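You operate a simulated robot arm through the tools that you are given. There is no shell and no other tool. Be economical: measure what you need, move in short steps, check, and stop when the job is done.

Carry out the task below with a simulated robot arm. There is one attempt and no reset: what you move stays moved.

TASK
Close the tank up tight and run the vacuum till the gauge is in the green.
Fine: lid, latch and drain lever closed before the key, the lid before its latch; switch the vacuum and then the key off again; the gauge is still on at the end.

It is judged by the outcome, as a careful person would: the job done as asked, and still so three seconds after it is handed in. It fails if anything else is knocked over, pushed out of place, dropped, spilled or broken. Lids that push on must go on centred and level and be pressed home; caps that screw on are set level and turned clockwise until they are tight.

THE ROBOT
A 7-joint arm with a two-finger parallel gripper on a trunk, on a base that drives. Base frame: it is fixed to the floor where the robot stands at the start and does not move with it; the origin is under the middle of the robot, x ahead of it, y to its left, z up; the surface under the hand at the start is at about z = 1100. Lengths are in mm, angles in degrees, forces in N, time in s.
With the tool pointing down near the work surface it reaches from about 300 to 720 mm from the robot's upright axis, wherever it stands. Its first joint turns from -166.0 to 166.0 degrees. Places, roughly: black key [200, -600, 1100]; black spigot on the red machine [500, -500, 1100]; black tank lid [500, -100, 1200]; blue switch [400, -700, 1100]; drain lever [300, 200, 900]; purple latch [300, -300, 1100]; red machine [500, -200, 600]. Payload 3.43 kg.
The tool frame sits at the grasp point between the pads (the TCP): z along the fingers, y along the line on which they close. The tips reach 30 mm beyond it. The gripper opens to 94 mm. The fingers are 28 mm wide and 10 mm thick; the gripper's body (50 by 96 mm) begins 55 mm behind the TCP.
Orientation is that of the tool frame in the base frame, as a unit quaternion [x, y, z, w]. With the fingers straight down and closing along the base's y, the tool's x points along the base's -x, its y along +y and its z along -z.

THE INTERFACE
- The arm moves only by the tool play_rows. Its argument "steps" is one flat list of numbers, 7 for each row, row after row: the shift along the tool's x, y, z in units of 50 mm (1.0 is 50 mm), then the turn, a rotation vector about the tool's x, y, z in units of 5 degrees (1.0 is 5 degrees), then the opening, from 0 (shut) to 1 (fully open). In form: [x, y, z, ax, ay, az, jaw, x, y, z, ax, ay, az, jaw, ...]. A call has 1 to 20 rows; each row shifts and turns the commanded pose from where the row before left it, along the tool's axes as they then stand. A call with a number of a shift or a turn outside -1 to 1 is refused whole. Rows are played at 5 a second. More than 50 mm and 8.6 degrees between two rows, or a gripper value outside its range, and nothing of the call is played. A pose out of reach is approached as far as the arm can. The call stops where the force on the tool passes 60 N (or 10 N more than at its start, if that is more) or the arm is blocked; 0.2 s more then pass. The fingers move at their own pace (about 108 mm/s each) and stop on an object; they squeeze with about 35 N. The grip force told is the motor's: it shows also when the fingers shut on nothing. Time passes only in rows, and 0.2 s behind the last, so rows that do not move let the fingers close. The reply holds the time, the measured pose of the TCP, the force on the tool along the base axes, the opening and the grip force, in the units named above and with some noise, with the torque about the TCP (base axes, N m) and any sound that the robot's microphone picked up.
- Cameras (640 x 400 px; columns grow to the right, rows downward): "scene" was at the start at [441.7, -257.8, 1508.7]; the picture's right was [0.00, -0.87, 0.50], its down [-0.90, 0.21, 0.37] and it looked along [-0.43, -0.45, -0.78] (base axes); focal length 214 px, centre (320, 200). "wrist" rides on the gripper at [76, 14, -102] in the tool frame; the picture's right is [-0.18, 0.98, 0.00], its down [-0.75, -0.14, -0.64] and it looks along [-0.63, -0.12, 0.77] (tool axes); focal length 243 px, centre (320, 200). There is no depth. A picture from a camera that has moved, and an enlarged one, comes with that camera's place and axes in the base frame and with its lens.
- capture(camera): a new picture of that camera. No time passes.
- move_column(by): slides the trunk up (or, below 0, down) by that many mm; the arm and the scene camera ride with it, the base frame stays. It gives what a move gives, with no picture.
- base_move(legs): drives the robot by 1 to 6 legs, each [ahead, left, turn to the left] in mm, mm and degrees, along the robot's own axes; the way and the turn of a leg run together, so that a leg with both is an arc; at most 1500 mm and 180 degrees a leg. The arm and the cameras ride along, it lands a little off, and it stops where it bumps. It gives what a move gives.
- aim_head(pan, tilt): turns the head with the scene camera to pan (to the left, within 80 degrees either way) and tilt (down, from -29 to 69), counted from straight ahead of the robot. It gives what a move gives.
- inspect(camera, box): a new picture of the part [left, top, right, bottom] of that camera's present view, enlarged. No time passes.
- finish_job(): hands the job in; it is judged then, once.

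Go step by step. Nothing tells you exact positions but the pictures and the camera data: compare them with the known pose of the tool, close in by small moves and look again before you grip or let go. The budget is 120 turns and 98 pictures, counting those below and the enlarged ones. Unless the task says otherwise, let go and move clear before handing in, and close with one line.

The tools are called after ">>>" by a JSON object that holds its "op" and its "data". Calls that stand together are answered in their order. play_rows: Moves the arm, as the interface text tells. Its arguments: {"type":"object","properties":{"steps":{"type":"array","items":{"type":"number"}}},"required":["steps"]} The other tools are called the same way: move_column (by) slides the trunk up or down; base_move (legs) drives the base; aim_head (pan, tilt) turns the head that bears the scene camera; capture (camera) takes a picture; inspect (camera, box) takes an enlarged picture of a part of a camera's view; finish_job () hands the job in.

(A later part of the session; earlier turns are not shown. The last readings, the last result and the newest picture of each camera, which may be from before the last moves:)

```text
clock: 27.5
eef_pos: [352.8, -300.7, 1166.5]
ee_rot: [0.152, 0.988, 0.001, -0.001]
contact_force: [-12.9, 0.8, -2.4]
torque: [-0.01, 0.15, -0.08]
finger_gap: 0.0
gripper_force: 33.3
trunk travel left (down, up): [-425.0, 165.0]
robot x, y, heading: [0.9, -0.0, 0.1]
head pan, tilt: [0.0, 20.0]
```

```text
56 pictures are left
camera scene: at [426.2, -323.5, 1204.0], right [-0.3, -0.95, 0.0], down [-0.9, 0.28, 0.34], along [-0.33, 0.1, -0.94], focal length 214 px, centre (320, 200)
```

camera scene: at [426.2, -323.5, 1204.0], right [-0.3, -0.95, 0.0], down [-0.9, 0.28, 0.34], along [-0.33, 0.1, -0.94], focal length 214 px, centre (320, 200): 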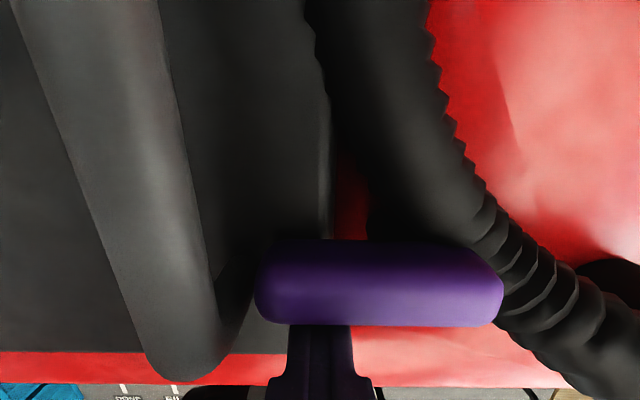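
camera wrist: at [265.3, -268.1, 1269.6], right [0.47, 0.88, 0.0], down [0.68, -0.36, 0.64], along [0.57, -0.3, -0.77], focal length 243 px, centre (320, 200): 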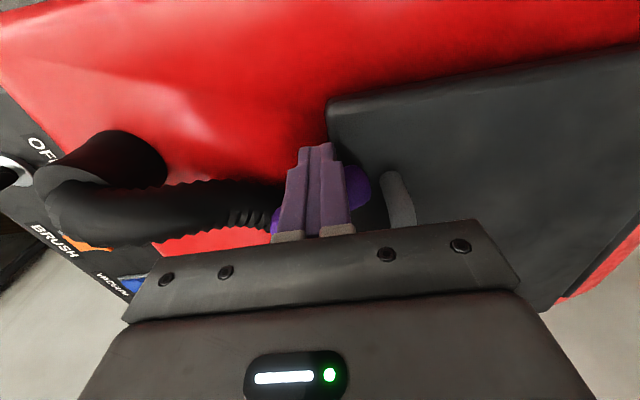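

The bar now lies across the lid edge with 13 N of resistance, likely the stop. I press a little more to confirm.

>>> {"op": "play_rows", "data": {"steps": [-0.06, 0, 0, 0, 0, 0, 0, -0.06, 0, 0, 0, 0, 0, 0]}}

>>> {"op": "capture", "data": {"camera": "scene"}}

```text
clock: 28.1
eef_pos: [353.6, -299.7, 1166.1]
ee_rot: [0.153, 0.988, 0.0, -0.002]
contact_force: [-37.8, 7.4, -5.2]
torque: [-0.17, 0.58, -0.14]
finger_gap: 0.0
gripper_force: 33.1
trunk travel left (down, up): [-425.0, 165.0]
robot x, y, heading: [-0.8, -5.8, -0.1]
head pan, tilt: [0.0, 20.0]
```

```text
55 pictures are left
camera scene: at [426.8, -323.7, 1203.9], right [-0.3, -0.95, 0.0], down [-0.9, 0.28, 0.34], along [-0.33, 0.11, -0.94], focal length 214 px, centre (320, 200)
```

scene: 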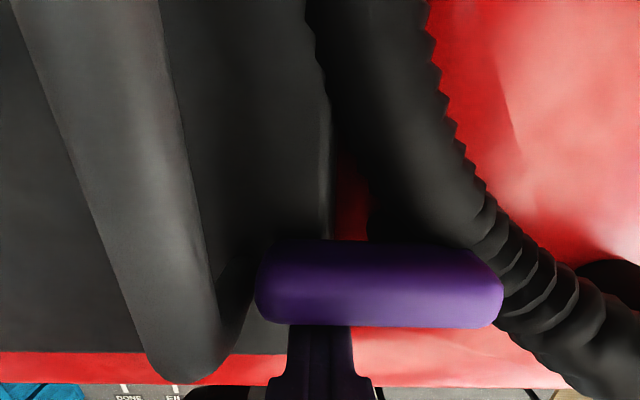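

The latch is at its stop. I back off, rise, then go over to the drain side.

>>> {"op": "play_rows", "data": {"steps": [0.3, 0, 0, 0, 0, 0, 0, 0.3, 0, 0, 0, 0, 0, 0, 0, 0, -0.9, 0, 0, 0, 0, 0, 0, -0.9, 0, 0, 0, 0, 0, 0, -0.9, 0, 0, 0, 0, 0, 0, -0.9, 0, 0, 0, 0, 0, 0, -0.9, 0, 0, 0, 0, 0, 0, 0, 0, 0, -1, 0, 0, 0, 0, 0, 0, -1, 0, 0, 0, 0, 0, 0, -1, 0, 0, 0, 0, 0, 0, -0.5, 0]}}

>>> {"op": "capture", "data": {"camera": "scene"}}

```text
clock: 30.5
eef_pos: [332.3, -292.2, 1389.3]
ee_rot: [-0.001, 1.0, 0.001, 0.0]
contact_force: [0.6, -0.4, 0.1]
torque: [0.0, 0.0, 0.01]
finger_gap: 0.0
gripper_force: 32.7
trunk travel left (down, up): [-425.0, 165.0]
robot x, y, heading: [1.6, 1.8, -0.1]
head pan, tilt: [0.0, 20.0]
```

```text
54 pictures are left
camera scene: at [408.6, -292.6, 1427.8], right [0.0, -1.0, 0.0], down [-0.94, 0.0, 0.34], along [-0.34, 0.0, -0.94], focal length 214 px, centre (320, 200)
```

scene: 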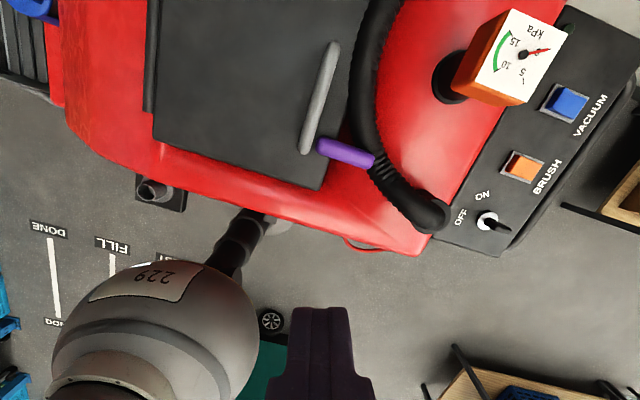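

The "229" dome is the robot's own shoulder at about (74,-25), well clear of the machine. I go over to the drain side and lower the trunk for a closer look.

>>> {"op": "play_rows", "data": {"steps": [0.2, 0.9, 0, 0, 0, 0, 0, 0.2, 0.9, 0, 0, 0, 0, 0, 0.2, 0.9, 0, 0, 0, 0, 0, 0.2, 0.9, 0, 0, 0, 0, 0, 0.2, 0.9, 0, 0, 0, 0, 0, 0.2, 0.9, 0, 0, 0, 0, 0, 0.2, 0.9, 0, 0, 0, 0, 0, 0.2, 0.9, 0, 0, 0, 0, 0, 0.2, 0.9, 0, 0, 0, 0, 0, 0.2, 0.9, 0, 0, 0, 0, 0, 0, 0.9, 0, 0, 0, 0, 0]}}

>>> {"op": "move_column", "data": {"by": -200}}

>>> {"op": "capture", "data": {"camera": "wrist"}}

>>> {"op": "capture", "data": {"camera": "scene"}}

```text
clock: 32.9
eef_pos: [234.2, 204.4, 1389.0]
ee_rot: [-0.001, 1.0, 0.0, 0.0]
contact_force: [1.1, 0.4, 0.1]
torque: [-0.02, 0.03, -0.04]
finger_gap: 0.0
gripper_force: 33.4
trunk travel left (down, up): [-425.0, 165.0]
robot x, y, heading: [-1.1, -0.8, 0.0]
head pan, tilt: [0.0, 20.0]
```

```text
clock: 35.1
eef_pos: [234.4, 202.3, 1190.1]
ee_rot: [0.0, 1.0, 0.0, 0.001]
contact_force: [0.6, 0.4, 0.4]
torque: [-0.02, -0.01, 0.02]
finger_gap: 0.0
gripper_force: 33.0
trunk travel left (down, up): [-225.0, 365.0]
robot x, y, heading: [0.7, -3.5, 0.3]
head pan, tilt: [0.0, 20.0]
```

```text
53 pictures are left
camera wrist: at [157.8, 217.2, 1292.5], right [0.18, 0.98, 0.0], down [0.75, -0.14, 0.64], along [0.63, -0.12, -0.77], focal length 243 px, centre (320, 200)
```

wrist: 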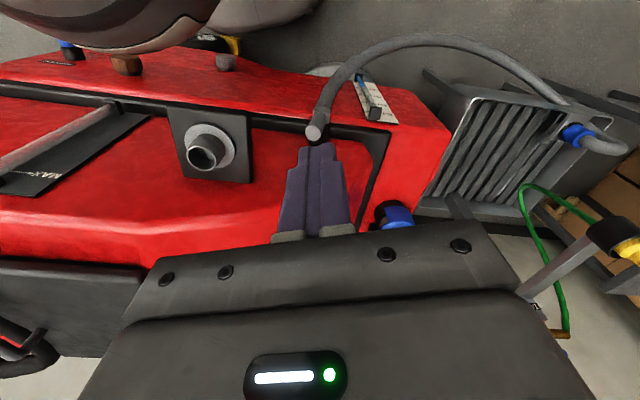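

```text
52 pictures are left
camera scene: at [309.4, 201.7, 1227.4], right [0.0, -1.0, 0.0], down [-0.94, 0.0, 0.34], along [-0.34, 0.0, -0.94], focal length 214 px, centre (320, 200)
```

scene: 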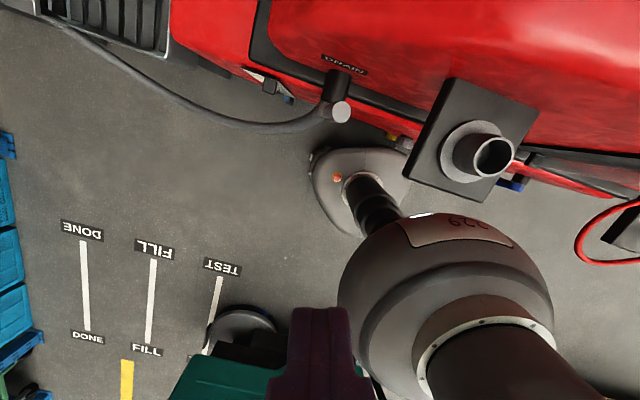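

>>> {"op": "inspect", "data": {"camera": "wrist", "box": [270, 70, 400, 160]}}

>>> {"op": "inspect", "data": {"camera": "scene", "box": [230, 40, 430, 165]}}

>>> {"op": "inspect", "data": {"camera": "wrist", "box": [40, 20, 260, 140]}}

```text
4.44 times, centred on (335, 115) of wrist
camera zoom: at [157.8, 217.2, 1292.5], right [0.18, 0.98, 0.0], down [0.75, -0.14, 0.64], along [0.63, -0.12, -0.77], focal length 1078 px, centre (253, 578)
```

zoom: 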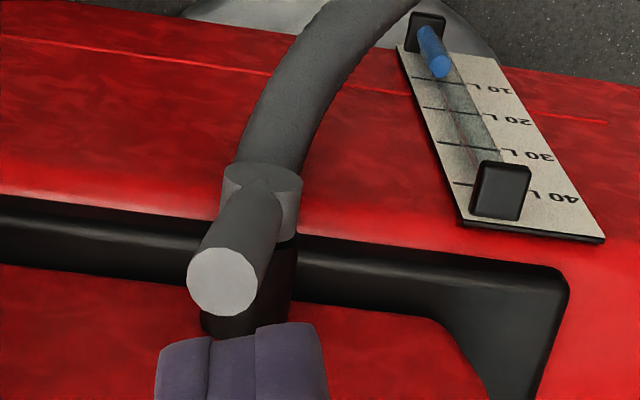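

```text
3.20 times, centred on (330, 102) of scene
camera zoom: at [309.4, 201.7, 1227.4], right [0.0, -1.0, 0.0], down [-0.94, 0.0, 0.34], along [-0.34, 0.0, -0.94], focal length 686 px, centre (288, 512)
```

zoom: 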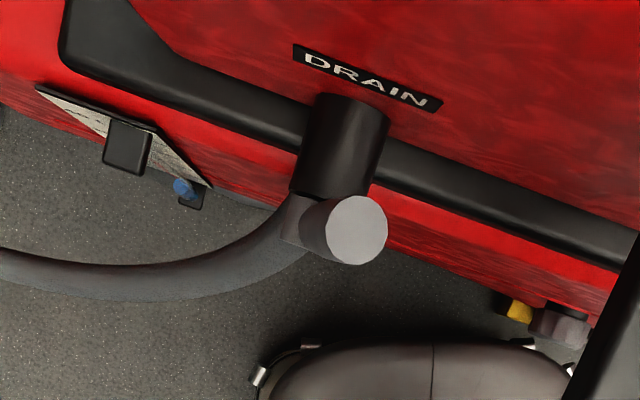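

```text
2.91 times, centred on (150, 80) of wrist
camera zoom: at [157.8, 217.2, 1292.5], right [0.18, 0.98, 0.0], down [0.75, -0.14, 0.64], along [0.63, -0.12, -0.77], focal length 706 px, centre (814, 549)
```

zoom: 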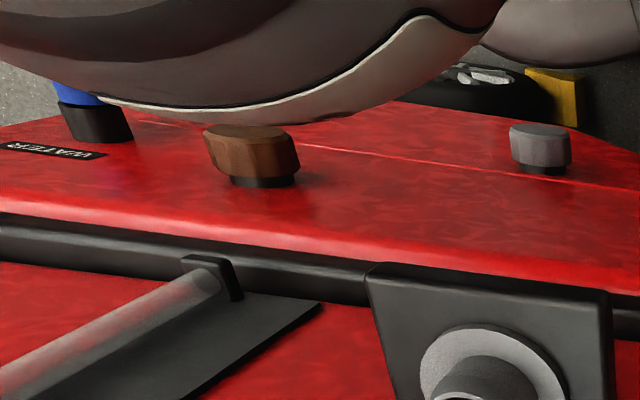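

The drain valve has a grey rod handle pointing up (end ≈ (323,173,917), hub ≈ z 840) in line with the hose, i.e. open. I want a frontal view, so I pitch the wrist up and lower the trunk.

>>> {"op": "play_rows", "data": {"steps": [0.5, 0, 0, 0, -1, 0, 0, 0, 0, 0, 0, -1, 0, 0, 0, 0, 0, 0, -1, 0, 0, 0, 0, 0, 0, -1, 0, 0, 0, 0, 0, 0, -1, 0, 0, 0, 0, 0, 0, -1, 0, 0]}}

>>> {"op": "move_column", "data": {"by": -180}}

>>> {"op": "capture", "data": {"camera": "wrist"}}

```text
clock: 36.5
eef_pos: [211.4, 209.9, 1195.3]
ee_rot: [0.0, 0.966, -0.001, 0.26]
contact_force: [0.7, 0.2, -0.2]
torque: [-0.02, 0.0, 0.0]
finger_gap: 0.2
gripper_force: 32.9
out of reach, approached as far as the arm can: row 6
trunk travel left (down, up): [-225.0, 365.0]
robot x, y, heading: [1.7, 0.6, 0.2]
head pan, tilt: [0.0, 20.0]
```

```text
clock: 38.5
eef_pos: [210.9, 210.8, 1016.0]
ee_rot: [0.0, 0.966, -0.001, 0.259]
contact_force: [-1.1, 0.7, -0.6]
torque: [0.02, 0.02, -0.01]
finger_gap: 0.3
gripper_force: 32.6
trunk travel left (down, up): [-45.0, 545.0]
robot x, y, heading: [-1.7, -1.1, -0.1]
head pan, tilt: [0.0, 20.0]
```

```text
48 pictures are left
camera wrist: at [94.9, 225.1, 1066.8], right [0.16, 0.98, 0.09], down [0.33, -0.14, 0.93], along [0.93, -0.12, -0.35], focal length 243 px, centre (320, 200)
```

wrist: 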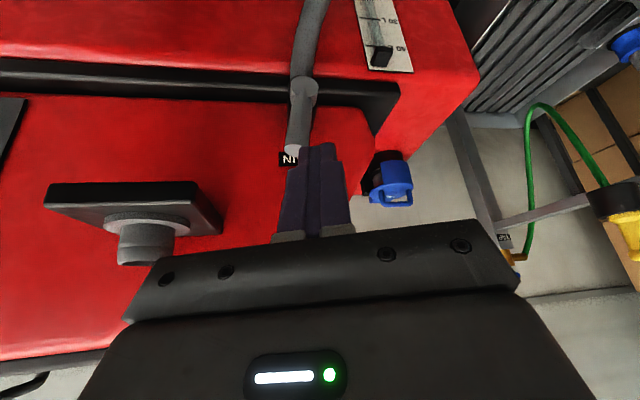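

>>> {"op": "inspect", "data": {"camera": "wrist", "box": [240, 50, 400, 170]}}

```text
3.33 times, centred on (320, 110) of wrist
camera zoom: at [94.9, 225.1, 1066.8], right [0.16, 0.98, 0.09], down [0.33, -0.14, 0.93], along [0.93, -0.12, -0.35], focal length 809 px, centre (320, 500)
```

zoom: 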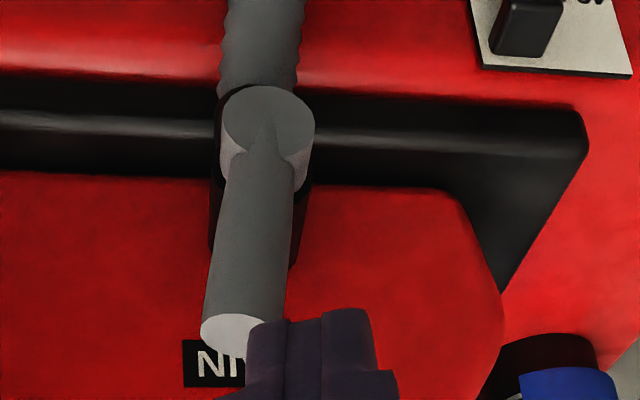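

The lever rod stands up from the hub (hub ≈ (325,190,830), rod end ≈ (323,173,917)), turning about the face normal. I level the tool, yaw it to the machine, and move above the rod's left side.

>>> {"op": "play_rows", "data": {"steps": [0, 0, 0, 0, 1, 0, 0, 0, 0, 0, 0, 1, 0, 0, 0, 0, 0, 0, 1, 0, 0, 0, 0, 0, 0, 1, 0, 0, 0, 0, 0, 0, 1, 0, 0, 0, 0, 0, 0, 1, 0, 0, 0, 0, 0, 0, 0, 1, 0, 0, 0, 0, 0, 0, 1, 0, 0, 0, 0, 0, 0, 1, 0, 0, 0, 0, 0, 0, 0.5, 0, -0.75, 0.26, 0, 0, 0, 0, 0, -0.75, 0.26, 0, 0, 0, 0, 0]}}

>>> {"op": "capture", "data": {"camera": "wrist"}}

>>> {"op": "capture", "data": {"camera": "scene"}}

```text
clock: 41.1
eef_pos: [290.9, 210.0, 1014.6]
ee_rot: [0.153, 0.988, -0.001, 0.0]
contact_force: [0.4, 0.2, 0.1]
torque: [-0.02, 0.01, 0.01]
finger_gap: 0.0
gripper_force: 33.3
trunk travel left (down, up): [-45.0, 545.0]
robot x, y, heading: [-0.8, -2.1, -0.0]
head pan, tilt: [0.0, 20.0]
```

```text
46 pictures are left
camera wrist: at [223.4, 248.0, 1117.1], right [0.47, 0.88, 0.0], down [0.68, -0.36, 0.64], along [0.57, -0.3, -0.77], focal length 243 px, centre (320, 200)
```

wrist: 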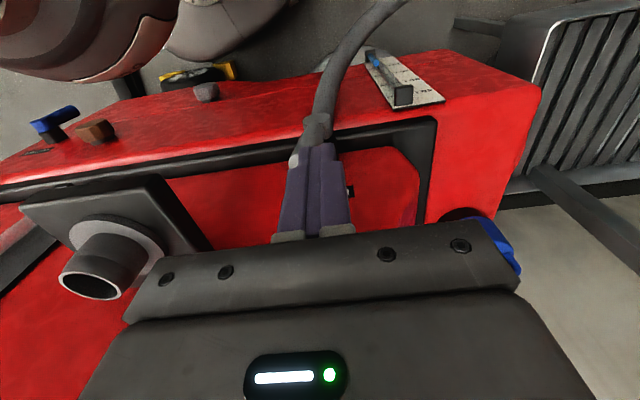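

```text
45 pictures are left
camera scene: at [363.4, 186.8, 1052.0], right [-0.3, -0.95, 0.0], down [-0.9, 0.28, 0.34], along [-0.33, 0.1, -0.94], focal length 214 px, centre (320, 200)
```

scene: 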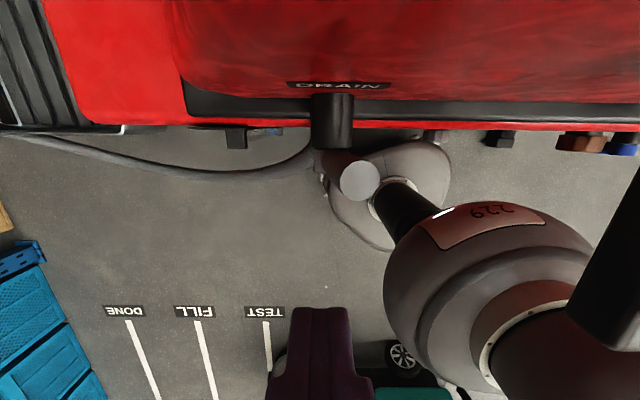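

Rod end confirmed at (320,172.6). I move to its left side, staying a bit off the machine's face, and descend beside it.

>>> {"op": "play_rows", "data": {"steps": [-0.6, 0.32, 0, 0, 0, 0, 0, 0, 0, 0.7, 0, 0, 0, 0, 0, 0, 0.7, 0, 0, 0, 0, 0, 0, 0.7, 0, 0, 0, 0]}}

>>> {"op": "capture", "data": {"camera": "wrist"}}

>>> {"op": "capture", "data": {"camera": "scene"}}

```text
clock: 41.9
eef_pos: [332.2, 221.5, 971.9]
ee_rot: [0.148, 0.989, 0.006, 0.011]
contact_force: [0.9, 3.3, 8.3]
torque: [-0.63, -0.65, 0.33]
finger_gap: 0.2
gripper_force: 33.2
trunk travel left (down, up): [-45.0, 545.0]
robot x, y, heading: [1.8, -1.2, 0.2]
head pan, tilt: [0.0, 20.0]
stopped in row 3: the force on the tool passed its limit at 101 N (the readings are from after the stop); the commanded pose is now the measured one
```

```text
44 pictures are left
camera wrist: at [260.5, 256.7, 1072.7], right [0.46, 0.89, 0.02], down [0.66, -0.36, 0.66], along [0.59, -0.29, -0.75], focal length 243 px, centre (320, 200)
```

wrist: 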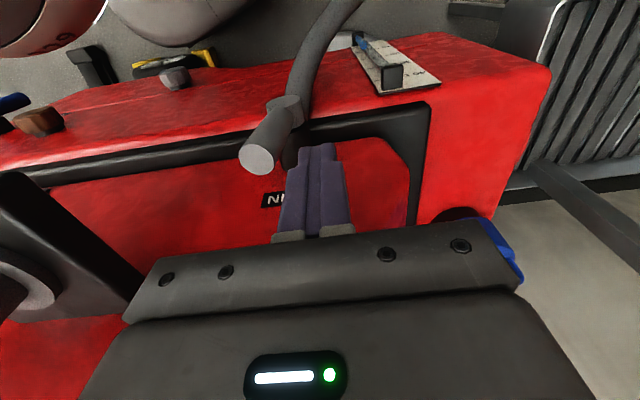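

```text
43 pictures are left
camera scene: at [402.5, 197.2, 1010.8], right [-0.29, -0.96, -0.01], down [-0.91, 0.27, 0.32], along [-0.31, 0.1, -0.95], focal length 214 px, centre (320, 200)
```

scene: 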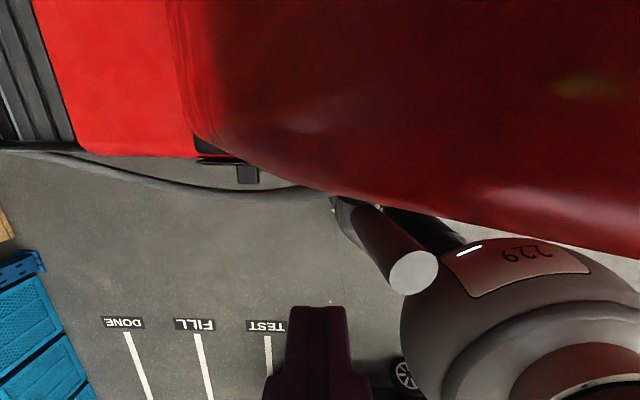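

Something of the hand touched the machine's face at 972 mm height. I back straight off, then plan to approach with the fingers pitched forward and the base driven back for room.

>>> {"op": "play_rows", "data": {"steps": [0.5, 0, -0.1, 0, 0, 0, 0, 0.6, 0, -0.5, 0, 0, 0, 0, 0.6, 0, -0.6, 0, 0, 0, 0]}}

>>> {"op": "base_move", "data": {"legs": [[-150, 0, 0]]}}

>>> {"op": "capture", "data": {"camera": "wrist"}}

```text
clock: 42.7
eef_pos: [246.4, 243.3, 1028.5]
ee_rot: [0.149, 0.989, 0.005, 0.01]
contact_force: [-0.2, -0.5, 0.6]
torque: [0.0, 0.0, -0.02]
finger_gap: 0.1
gripper_force: 32.5
trunk travel left (down, up): [-45.0, 545.0]
robot x, y, heading: [2.8, 0.7, -0.3]
head pan, tilt: [0.0, 20.0]
```

```text
clock: 44.0
eef_pos: [98.5, 245.0, 1028.9]
ee_rot: [0.148, 0.989, 0.006, 0.01]
contact_force: [-0.2, 0.3, -0.5]
torque: [0.03, 0.02, -0.02]
finger_gap: 0.5
gripper_force: 33.0
trunk travel left (down, up): [-45.0, 545.0]
robot x, y, heading: [-145.6, 0.1, -0.1]
head pan, tilt: [0.0, 20.0]
```

```text
42 pictures are left
camera wrist: at [26.9, 280.9, 1130.0], right [0.46, 0.89, 0.02], down [0.66, -0.36, 0.65], along [0.59, -0.29, -0.76], focal length 243 px, centre (320, 200)
```

wrist: 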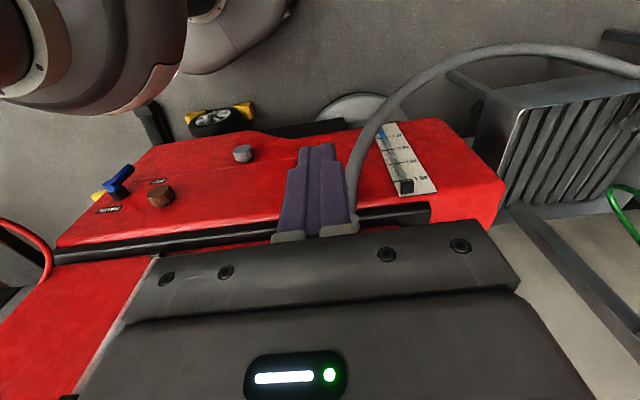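

Now with room, I pitch the tool 60° so the fingers point at the machine's face.

>>> {"op": "play_rows", "data": {"steps": [0, 0, 0, 0, -1, 0, 0, 0, 0, 0, 0, -1, 0, 0, 0, 0, 0, 0, -1, 0, 0, 0, 0, 0, 0, -1, 0, 0, 0, 0, 0, 0, -1, 0, 0, 0, 0, 0, 0, -1, 0, 0, 0, 0, 0, 0, -1, 0, 0, 0, 0, 0, 0, -1, 0, 0, 0, 0, 0, 0, -1, 0, 0, 0, 0, 0, 0, -1, 0, 0, 0, 0, 0, 0, -1, 0, 0, 0, 0, 0, 0, -1, 0, 0]}}

>>> {"op": "capture", "data": {"camera": "wrist"}}

```text
clock: 46.6
eef_pos: [96.1, 244.6, 1029.0]
ee_rot: [0.13, 0.851, -0.068, 0.504]
contact_force: [0.4, 0.2, 0.0]
torque: [0.02, -0.01, -0.02]
finger_gap: 0.1
gripper_force: 33.0
trunk travel left (down, up): [-45.0, 545.0]
robot x, y, heading: [-149.9, -0.1, 0.2]
head pan, tilt: [0.0, 20.0]
```

```text
41 pictures are left
camera wrist: at [-19.7, 297.4, 1011.8], right [0.37, 0.91, 0.18], down [-0.24, -0.09, 0.97], along [0.9, -0.4, 0.18], focal length 243 px, centre (320, 200)
```

wrist: 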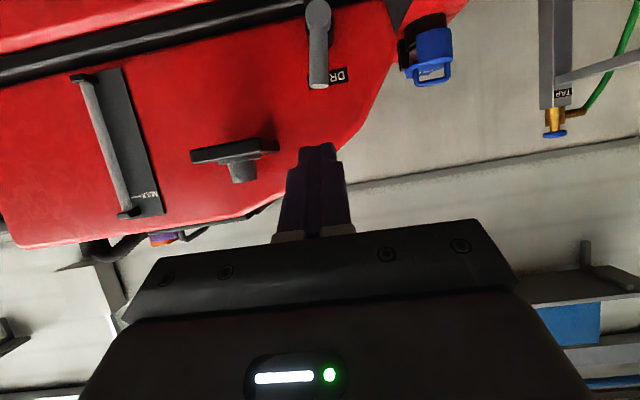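

The lever is in clear frontal view, standing straight up. I approach to a point 60 mm short on its left side.

>>> {"op": "play_rows", "data": {"steps": [0.145, 0.159, 0.843, 0, 0, 0, 0, 0.145, 0.159, 0.843, 0, 0, 0, 0, 0.145, 0.159, 0.843, 0, 0, 0, 0, 0.145, 0.159, 0.843, 0, 0, 0, 0, 0.145, 0.159, 0.843, 0, 0, 0, 0]}}

>>> {"op": "capture", "data": {"camera": "wrist"}}

>>> {"op": "capture", "data": {"camera": "scene"}}

```text
clock: 47.8
eef_pos: [269.4, 234.2, 893.9]
ee_rot: [0.129, 0.851, -0.068, 0.505]
contact_force: [-0.6, -0.1, -1.2]
torque: [-0.02, -0.03, 0.03]
finger_gap: 0.1
gripper_force: 33.1
trunk travel left (down, up): [-45.0, 545.0]
robot x, y, heading: [-147.5, -0.8, 0.2]
head pan, tilt: [0.0, 20.0]
```

```text
40 pictures are left
camera wrist: at [152.8, 286.7, 878.3], right [0.37, 0.91, 0.18], down [-0.24, -0.09, 0.97], along [0.9, -0.4, 0.18], focal length 243 px, centre (320, 200)
```

wrist: 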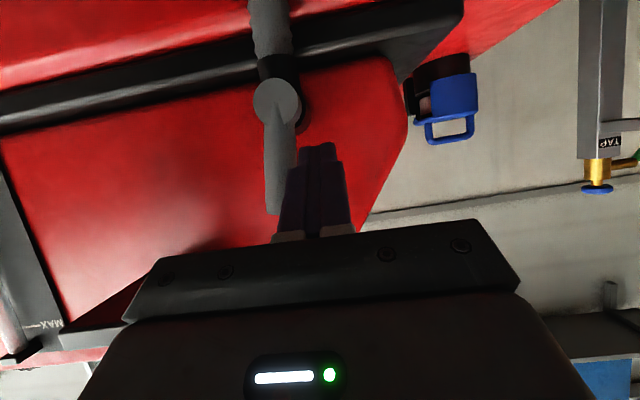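

```text
39 pictures are left
camera scene: at [271.9, 232.1, 981.8], right [-0.29, -0.96, -0.01], down [-0.72, 0.23, -0.66], along [0.63, -0.18, -0.75], focal length 214 px, centre (320, 200)
```

scene: 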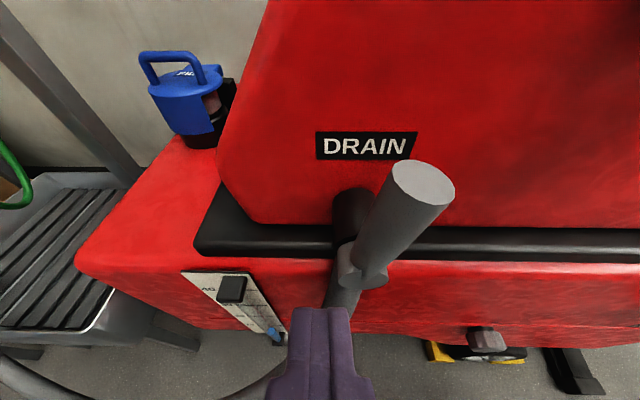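

The scene view is now ideal: the rod stands up, leaning slightly right. I move forward so the fingers stand on its left.

>>> {"op": "play_rows", "data": {"steps": [-0.289, 0, 0.523, 0, 0, 0, 0, -0.28, 0, 0.51, 0, 0, 0, 0]}}

>>> {"op": "capture", "data": {"camera": "scene"}}

```text
clock: 48.4
eef_pos: [328.0, 218.6, 893.6]
ee_rot: [0.129, 0.851, -0.068, 0.504]
contact_force: [-0.4, -0.3, -1.0]
torque: [0.0, -0.05, -0.04]
finger_gap: 0.1
gripper_force: 32.6
trunk travel left (down, up): [-45.0, 545.0]
robot x, y, heading: [-146.6, -0.7, 0.3]
head pan, tilt: [0.0, 20.0]
```

```text
38 pictures are left
camera scene: at [330.8, 216.1, 981.2], right [-0.29, -0.96, -0.01], down [-0.72, 0.23, -0.66], along [0.63, -0.18, -0.75], focal length 214 px, centre (320, 200)
```

scene: 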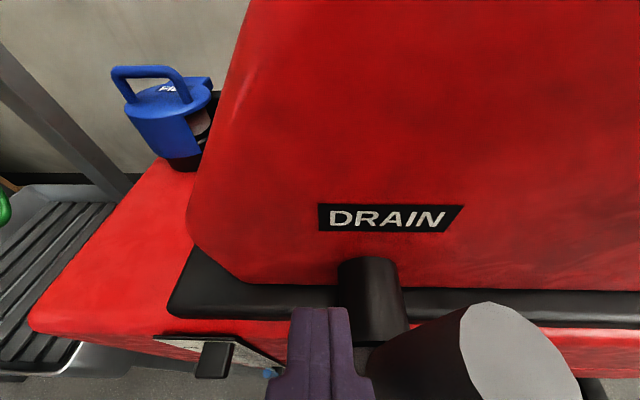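

Fingers are beside the rod. I push it to the right (-y) gently.

>>> {"op": "play_rows", "data": {"steps": [0, -0.15, 0, 0, 0, 0, 0, 0, -0.15, 0, 0, 0, 0, 0, 0, -0.15, 0, 0, 0, 0, 0, 0, -0.15, 0, 0, 0, 0, 0]}}

>>> {"op": "capture", "data": {"camera": "scene"}}

```text
clock: 49.4
eef_pos: [317.9, 189.2, 893.1]
ee_rot: [0.13, 0.851, -0.069, 0.504]
contact_force: [5.6, 1.0, 1.9]
torque: [0.02, -0.13, 0.05]
finger_gap: 0.3
gripper_force: 33.1
trunk travel left (down, up): [-45.0, 545.0]
robot x, y, heading: [-148.6, 0.1, 0.0]
head pan, tilt: [0.0, 20.0]
```

```text
37 pictures are left
camera scene: at [320.8, 186.6, 981.0], right [-0.29, -0.96, -0.01], down [-0.72, 0.23, -0.66], along [0.63, -0.18, -0.75], focal length 214 px, centre (320, 200)
```

scene: 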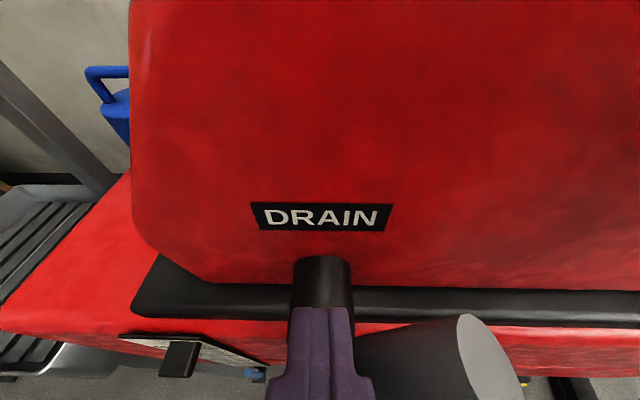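

The lever turns that way (~27° now). I continue along the arc.

>>> {"op": "play_rows", "data": {"steps": [0.05, -0.34, 0.03, 0, 0, 0, 0, 0.12, -0.26, 0.07, 0, 0, 0, 0, 0.175, -0.22, 0.096, 0, 0, 0, 0]}}

>>> {"op": "capture", "data": {"camera": "scene"}}

```text
clock: 50.2
eef_pos: [305.3, 149.3, 874.7]
ee_rot: [0.13, 0.852, -0.068, 0.503]
contact_force: [0.1, -0.5, -0.3]
torque: [0.02, -0.05, -0.01]
finger_gap: 0.0
gripper_force: 32.7
trunk travel left (down, up): [-45.0, 545.0]
robot x, y, heading: [-149.2, 0.0, -0.1]
head pan, tilt: [0.0, 20.0]
```

```text
36 pictures are left
camera scene: at [308.2, 147.3, 961.1], right [-0.29, -0.96, -0.01], down [-0.72, 0.23, -0.66], along [0.63, -0.18, -0.75], focal length 214 px, centre (320, 200)
```

scene: 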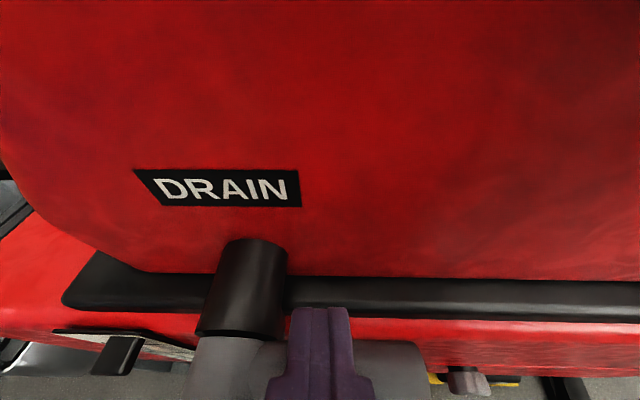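

The rod is nearly horizontal. I finish the push down to its stop.

>>> {"op": "play_rows", "data": {"steps": [0.23, -0.14, 0.125, 0, 0, 0, 0, 0.15, 0, 0.083, 0, 0, 0, 0]}}

>>> {"op": "capture", "data": {"camera": "scene"}}

```text
clock: 50.7
eef_pos: [308.1, 146.3, 868.5]
ee_rot: [0.133, 0.844, -0.067, 0.515]
contact_force: [2.7, -0.6, 9.5]
torque: [-0.1, -0.14, -0.08]
finger_gap: 0.0
gripper_force: 33.3
trunk travel left (down, up): [-45.0, 545.0]
robot x, y, heading: [-149.3, -2.5, -0.0]
head pan, tilt: [0.0, 20.0]
stopped in row 2: the force on the tool passed its limit at 83 N (the readings are from after the stop); the commanded pose is now the measured one
```

```text
35 pictures are left
camera scene: at [308.7, 142.9, 955.1], right [-0.29, -0.96, -0.02], down [-0.7, 0.23, -0.68], along [0.65, -0.18, -0.74], focal length 214 px, centre (320, 200)
```

scene: 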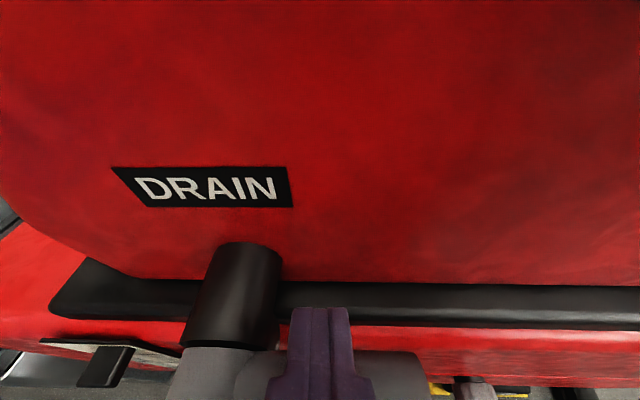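

It met a hard stop. I back off along the fingers and look at the lever.

>>> {"op": "play_rows", "data": {"steps": [0, 0, -0.8, 0, 0, 0, 0, 0, 0, -0.8, 0, 0, 0, 0, 0, 0, -0.8, 0, 0, 0, 0]}}

>>> {"op": "capture", "data": {"camera": "scene"}}

>>> {"op": "capture", "data": {"camera": "wrist"}}

```text
clock: 51.5
eef_pos: [206.8, 176.4, 921.0]
ee_rot: [0.132, 0.845, -0.067, 0.514]
contact_force: [-0.5, -0.4, -0.4]
torque: [-0.02, 0.0, 0.02]
finger_gap: 0.0
gripper_force: 33.1
trunk travel left (down, up): [-45.0, 545.0]
robot x, y, heading: [-148.5, 1.0, 0.4]
head pan, tilt: [0.0, 20.0]
```

```text
34 pictures are left
camera scene: at [208.2, 173.6, 1007.3], right [-0.29, -0.96, -0.02], down [-0.7, 0.23, -0.67], along [0.65, -0.18, -0.74], focal length 214 px, centre (320, 200)
```

scene: 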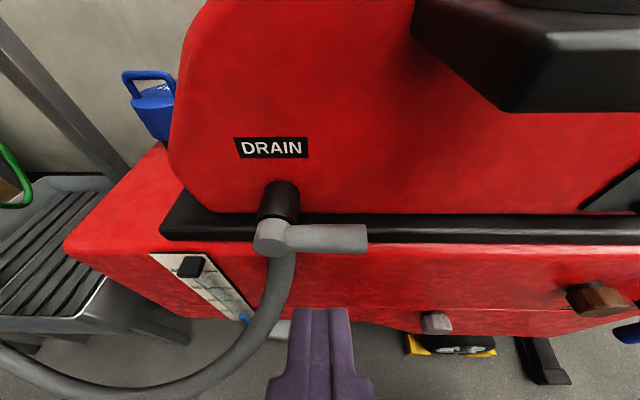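

```text
33 pictures are left
camera wrist: at [91.5, 228.5, 901.1], right [0.37, 0.91, 0.18], down [-0.26, -0.09, 0.96], along [0.89, -0.4, 0.2], focal length 243 px, centre (320, 200)
```

wrist: 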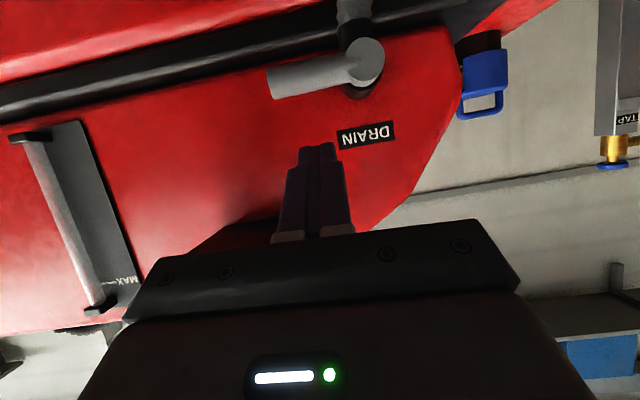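

The drain lever now lies across the hose: closed. Next I raise the trunk, level the tool, drive forward again, and go to the key panel.

>>> {"op": "move_column", "data": {"by": 380}}

>>> {"op": "play_rows", "data": {"steps": [0, 0, -0.5, 0, 1, 0, 0, 0, 0, 0, 0, 1, 0, 0, 0, 0, 0, 0, 1, 0, 0, 0, 0, 0, 0, 1, 0, 0, 0, 0, 0, 0, 1, 0, 0, 0, 0, 0, 0, 1, 0, 0, 0, 0, 0, 0, 1, 0, 0, 0, 0, 0, 0, 1, 0, 0, 0, 0, 0, 0, 1, 0, 0, 0, 0, 0, 0, 1, 0, 0, 0, 0, 0, 0, 1, 0, 0, 0, 0, 0, 0, 1, 0, 0]}}

>>> {"op": "base_move", "data": {"legs": [[145, 0, 0]]}}

```text
clock: 55.2
eef_pos: [208.3, 175.7, 1299.6]
ee_rot: [0.131, 0.845, -0.067, 0.514]
contact_force: [-0.2, 1.0, -0.3]
torque: [0.01, 0.0, -0.04]
finger_gap: 0.0
gripper_force: 33.2
trunk travel left (down, up): [-425.0, 165.0]
robot x, y, heading: [-146.7, -0.7, 0.0]
head pan, tilt: [0.0, 20.0]
```

```text
clock: 57.8
eef_pos: [189.0, 185.4, 1311.9]
ee_rot: [0.149, 0.989, 0.008, 0.022]
contact_force: [0.3, -0.3, 0.6]
torque: [0.0, -0.01, 0.0]
finger_gap: 0.0
gripper_force: 32.9
out of reach, approached as far as the arm can: row 1
trunk travel left (down, up): [-425.0, 165.0]
robot x, y, heading: [-146.4, -0.6, 0.1]
head pan, tilt: [0.0, 20.0]
```

```text
clock: 59.1
eef_pos: [338.2, 184.6, 1311.8]
ee_rot: [0.149, 0.989, 0.008, 0.022]
contact_force: [-0.1, -0.3, -0.3]
torque: [-0.01, 0.02, 0.03]
finger_gap: 0.2
gripper_force: 33.3
trunk travel left (down, up): [-425.0, 165.0]
robot x, y, heading: [0.9, 2.3, -0.2]
head pan, tilt: [0.0, 20.0]
```

Now over to the key panel at travel height.

>>> {"op": "play_rows", "data": {"steps": [-0.152, -0.868, -0.045, 0, 0.53, 0, 0, -0.152, -0.868, -0.045, 0, 0, 0, 0, -0.152, -0.868, -0.045, 0, 0, 0, 0, -0.152, -0.868, -0.045, 0, 0, 0, 0, -0.152, -0.868, -0.045, 0, 0, 0, 0, -0.152, -0.868, -0.045, 0, 0, 0, 0, -0.152, -0.868, -0.045, 0, 0, 0, 0, -0.152, -0.868, -0.045, 0, 0, 0, 0, -0.152, -0.868, -0.045, 0, 0, 0, 0, -0.152, -0.868, -0.045, 0, 0, 0, 0, -0.152, -0.868, -0.045, 0, 0, 0, 0, -0.152, -0.868, -0.045, 0, 0, 0, 0, -0.152, -0.868, -0.045, 0, 0, 0, 0, -0.152, -0.868, -0.045, 0, 0, 0, 0, -0.152, -0.868, -0.045, 0, 0, 0, 0, -0.152, -0.868, -0.045, 0, 0, 0, 0, -0.152, -0.868, -0.045, 0, 0, 0, 0]}}

>>> {"op": "capture", "data": {"camera": "scene"}}

>>> {"op": "capture", "data": {"camera": "wrist"}}

```text
clock: 62.8
eef_pos: [240.8, -560.4, 1329.3]
ee_rot: [0.148, 0.989, 0.013, -0.001]
contact_force: [-0.5, -0.6, 0.4]
torque: [0.0, 0.0, 0.02]
finger_gap: 0.0
gripper_force: 33.1
trunk travel left (down, up): [-425.0, 165.0]
robot x, y, heading: [-0.1, -0.3, 0.1]
head pan, tilt: [0.0, 20.0]
```

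```text
32 pictures are left
camera scene: at [313.8, -583.8, 1366.0], right [-0.29, -0.96, -0.02], down [-0.9, 0.27, 0.35], along [-0.32, 0.12, -0.94], focal length 214 px, centre (320, 200)
```

scene: 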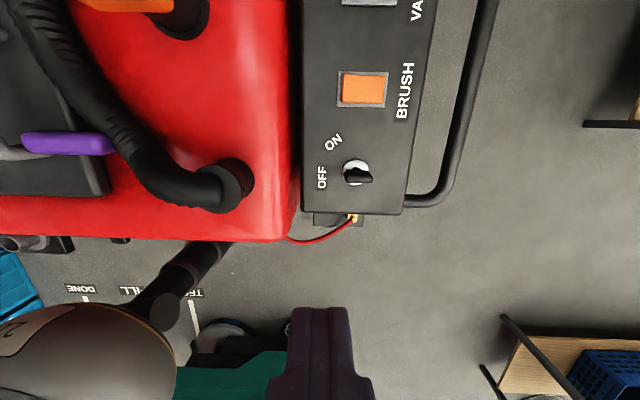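

```text
31 pictures are left
camera wrist: at [172.9, -525.6, 1432.0], right [0.46, 0.89, 0.02], down [0.68, -0.37, 0.64], along [0.57, -0.28, -0.77], focal length 243 px, centre (320, 200)
```

wrist: 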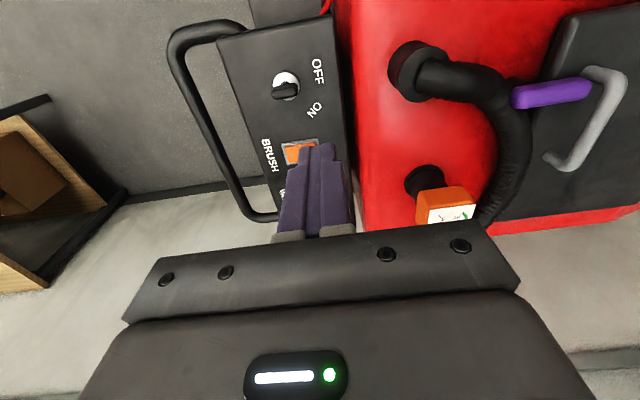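

Latch remains closed and the lid down. I zoom on the key from both cameras.

>>> {"op": "inspect", "data": {"camera": "scene", "box": [300, 120, 420, 200]}}

>>> {"op": "inspect", "data": {"camera": "wrist", "box": [240, 50, 340, 120]}}

```text
5.00 times, centred on (360, 160) of scene
camera zoom: at [313.8, -583.8, 1366.0], right [-0.29, -0.96, -0.02], down [-0.9, 0.27, 0.35], along [-0.32, 0.12, -0.94], focal length 1072 px, centre (120, 400)
```

zoom: 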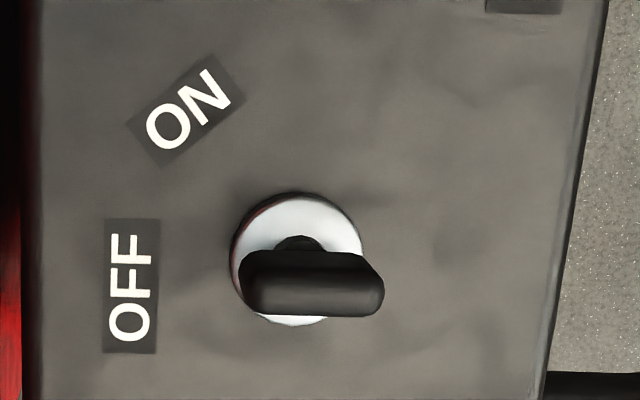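

```text
5.71 times, centred on (290, 85) of wrist
camera zoom: at [172.9, -525.6, 1432.0], right [0.46, 0.89, 0.02], down [0.68, -0.37, 0.64], along [0.57, -0.28, -0.77], focal length 1386 px, centre (491, 857)
```

zoom: 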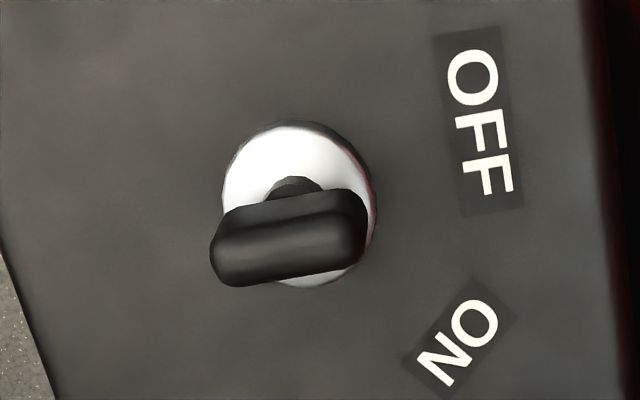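

The key is at OFF, its bow (≈38 mm long, along the panel's width) centred at about (237,-605.5,1091); ON is ~60° clockwise. I centre above it and yaw 90° so the fingers close across the bow.

>>> {"op": "play_rows", "data": {"steps": [-0.2, -0.88, 0, 0.3, 0, 0, 0.5, 0, 0, 0, 0, 0, 1, 0.5, 0, 0, 0, 0, 0, 1, 0.5, 0, 0, 0, 0, 0, 1, 0.5, 0, 0, 0, 0, 0, 1, 0.5, 0, 0, 0, 0, 0, 1, 0.5, 0, 0, 0, 0, 0, 1, 0.5, 0, 0, 0, 0, 0, 1, 0.5, 0, 0, 0, 0, 0, 1, 0.5, 0, 0, 0, 0, 0, 1, 0.5, 0, 0, 0, 0, 0, 1, 0.5, 0, 0, 0, 0, 0, 1, 0.5, 0, 0, 0, 0, 0, 1, 0.5, 0, 0, 0, 0, 0, 1, 0.5, 0, 0, 0, 0, 0, 1, 0.5, 0, 0, 0, 0, 0, 1, 0.5, 0, 0, 0, 0, 0, 1, 0.5, 0, 0, 0, 0, 0, 1, 0.5, 0, 0, 0, 0, 0, 1, 0.5]}}

>>> {"op": "capture", "data": {"camera": "wrist"}}

```text
clock: 66.8
eef_pos: [241.3, -603.5, 1333.3]
ee_rot: [0.805, 0.593, -0.003, 0.0]
contact_force: [-0.1, 0.0, 0.0]
torque: [0.02, 0.0, 0.02]
finger_gap: 47.1
gripper_force: 0.1
trunk travel left (down, up): [-425.0, 165.0]
robot x, y, heading: [-0.8, -1.6, -0.1]
head pan, tilt: [0.0, 20.0]
```

```text
28 pictures are left
camera wrist: at [278.6, -533.6, 1435.0], right [0.89, -0.46, 0.0], down [-0.35, -0.68, 0.65], along [-0.3, -0.57, -0.76], focal length 243 px, centre (320, 200)
```

wrist: 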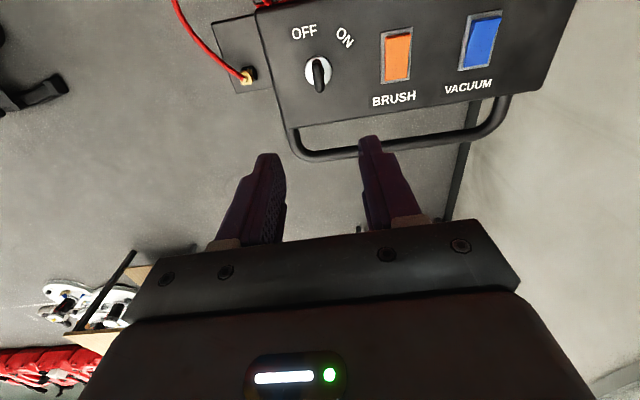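

Aligned over the key. I descend partway and check.

>>> {"op": "play_rows", "data": {"steps": [0, 0, 0.9, 0, 0, 0, 0.5, 0, 0, 0.9, 0, 0, 0, 0.5, 0, 0, 0.9, 0, 0, 0, 0.5, 0, 0, 0.9, 0, 0, 0, 0.5, 0, 0, 0.3, 0, 0, 0, 0.5]}}

>>> {"op": "capture", "data": {"camera": "wrist"}}

>>> {"op": "capture", "data": {"camera": "scene"}}

```text
clock: 68.0
eef_pos: [240.3, -605.6, 1138.6]
ee_rot: [0.804, 0.595, -0.004, 0.0]
contact_force: [0.0, -0.9, -0.7]
torque: [-0.03, 0.0, 0.0]
finger_gap: 47.1
gripper_force: 0.1
trunk travel left (down, up): [-425.0, 165.0]
robot x, y, heading: [0.7, -0.8, 0.2]
head pan, tilt: [0.0, 20.0]
```

```text
27 pictures are left
camera wrist: at [276.9, -535.2, 1240.7], right [0.89, -0.46, 0.0], down [-0.35, -0.68, 0.65], along [-0.3, -0.57, -0.76], focal length 243 px, centre (320, 200)
```

wrist: 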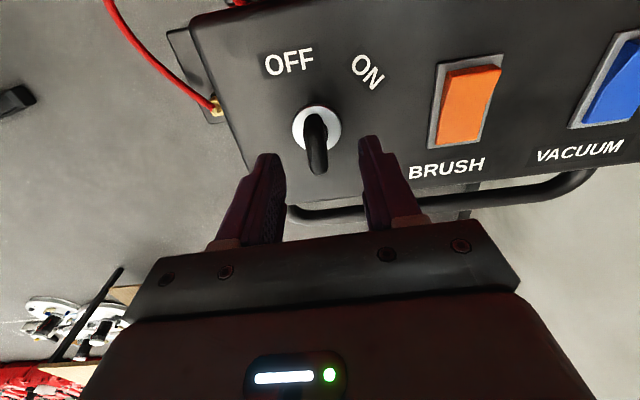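

```text
26 pictures are left
camera scene: at [215.6, -679.6, 1176.4], right [-0.96, 0.29, 0.0], down [0.28, 0.9, 0.34], along [0.1, 0.32, -0.94], focal length 214 px, centre (320, 200)
```

scene: 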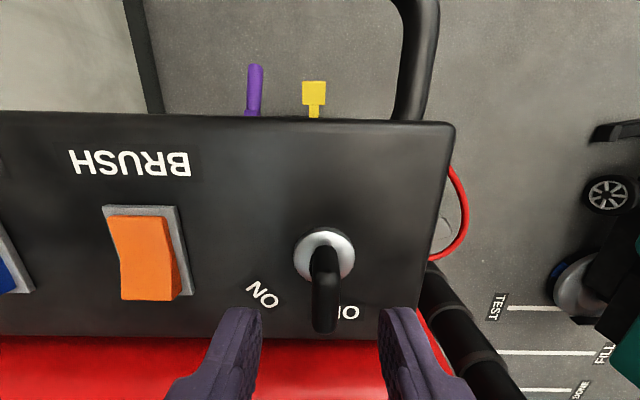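

The key sits between the fingers. I lower to z≈1101 and grip.

>>> {"op": "play_rows", "data": {"steps": [0, 0, 0.3, 0, 0, 0, 0.5, 0, 0, 0.25, 0, 0, 0, 0.5, 0, 0, 0.2, 0, 0, 0, 0.5, 0, 0, 0, 0, 0, 0, 0, 0, 0, 0, 0, 0, 0, 0, 0, 0, 0, 0, 0, 0, 0]}}

>>> {"op": "capture", "data": {"camera": "wrist"}}

```text
clock: 69.3
eef_pos: [237.5, -603.6, 1097.3]
ee_rot: [0.804, 0.594, -0.002, -0.001]
contact_force: [-13.0, 6.7, -7.5]
torque: [-0.48, 0.09, -0.9]
finger_gap: 17.5
gripper_force: 45.0
trunk travel left (down, up): [-425.0, 165.0]
robot x, y, heading: [-1.5, -0.5, 0.2]
head pan, tilt: [0.0, 20.0]
```

```text
25 pictures are left
camera wrist: at [274.8, -534.0, 1201.0], right [0.89, -0.47, 0.0], down [-0.35, -0.68, 0.64], along [-0.3, -0.57, -0.76], focal length 243 px, centre (320, 200)
```

wrist: 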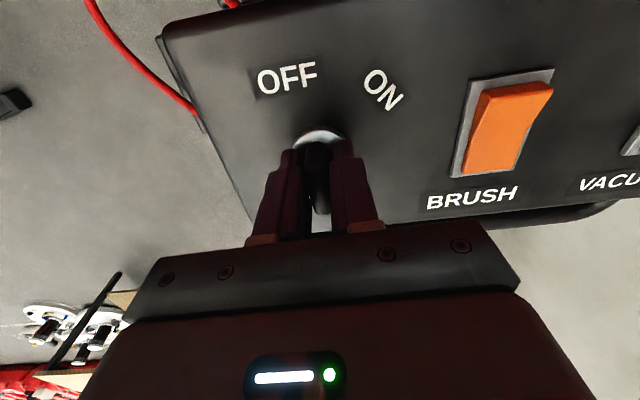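

Gripped the bow (17.5 mm). I turn it clockwise 60°.

>>> {"op": "play_rows", "data": {"steps": [0, 0, 0, 0, 0, 1, 0, 0, 0, 0, 0, 0, 1, 0, 0, 0, 0, 0, 0, 1, 0, 0, 0, 0, 0, 0, 1, 0, 0, 0, 0, 0, 0, 1, 0, 0, 0, 0, 0, 0, 1, 0, 0, 0, 0, 0, 0, 1, 0, 0, 0, 0, 0, 0, 1, 0, 0, 0, 0, 0, 0, 1, 0, 0, 0, 0, 0, 0, 1, 0]}}

>>> {"op": "capture", "data": {"camera": "wrist"}}

```text
clock: 71.5
eef_pos: [238.3, -605.0, 1098.5]
ee_rot: [0.98, 0.197, -0.002, -0.002]
contact_force: [-15.6, 11.0, -32.3]
torque: [-0.05, -0.29, 0.03]
finger_gap: 17.5
gripper_force: 44.6
trunk travel left (down, up): [-425.0, 165.0]
robot x, y, heading: [0.8, -1.3, 0.1]
head pan, tilt: [0.0, 20.0]
```

```text
24 pictures are left
camera wrist: at [315.0, -586.9, 1201.0], right [0.21, -0.98, 0.0], down [-0.75, -0.16, 0.65], along [-0.63, -0.14, -0.76], focal length 243 px, centre (320, 200)
```

wrist: 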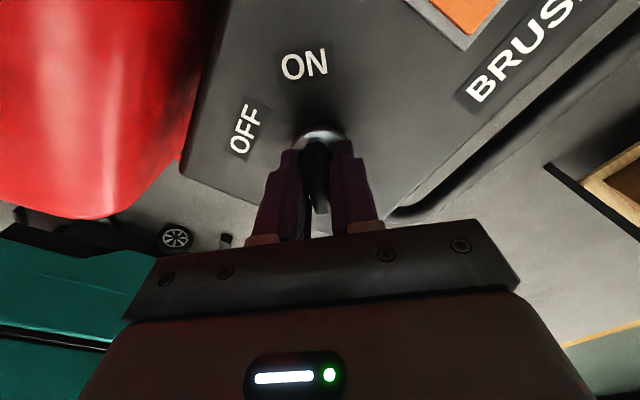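

ON is nearly in line with the key. I turn the last 10°.

>>> {"op": "play_rows", "data": {"steps": [0, 0, 0.02, 0, 0, 1, 0, 0, 0, 0.02, 0, 0, 1, 0]}}

>>> {"op": "capture", "data": {"camera": "wrist"}}

```text
clock: 72.2
eef_pos: [238.4, -604.4, 1097.9]
ee_rot: [0.994, 0.113, -0.001, 0.001]
contact_force: [-14.2, 11.2, -20.0]
torque: [-0.03, 0.26, -0.01]
finger_gap: 17.4
gripper_force: 45.0
trunk travel left (down, up): [-425.0, 165.0]
robot x, y, heading: [-0.4, -0.0, 0.2]
head pan, tilt: [0.0, 20.0]
```

```text
23 pictures are left
camera wrist: at [316.6, -599.9, 1201.1], right [0.04, -1.0, 0.0], down [-0.76, -0.03, 0.64], along [-0.64, -0.03, -0.76], focal length 243 px, centre (320, 200)
```

wrist: 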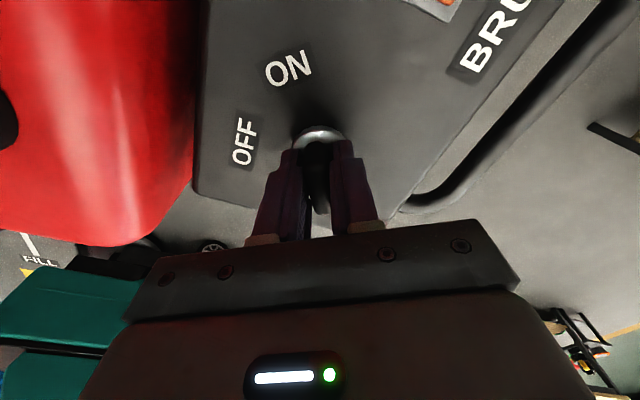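

No stop felt yet; I turn further in 5° steps watching the torque.

>>> {"op": "play_rows", "data": {"steps": [0, 0, 0, 0, 0, 1, 0]}}

>>> {"op": "play_rows", "data": {"steps": [0, 0, 0, 0, 0, 1, 0]}}

```text
clock: 72.5
eef_pos: [238.0, -604.5, 1098.0]
ee_rot: [0.998, 0.07, -0.001, 0.002]
contact_force: [-13.3, 10.6, -17.9]
torque: [0.07, -0.05, 1.21]
finger_gap: 18.1
gripper_force: 44.8
trunk travel left (down, up): [-425.0, 165.0]
robot x, y, heading: [0.5, 1.8, 0.2]
head pan, tilt: [0.0, 20.0]
```

```text
clock: 73.0
eef_pos: [238.6, -604.5, 1099.5]
ee_rot: [1.0, 0.027, -0.002, 0.002]
contact_force: [-11.3, 9.2, -11.8]
torque: [-0.01, 0.25, 1.36]
finger_gap: 20.2
gripper_force: 44.6
trunk travel left (down, up): [-425.0, 165.0]
robot x, y, heading: [0.2, 4.2, 0.1]
head pan, tilt: [0.0, 20.0]
```

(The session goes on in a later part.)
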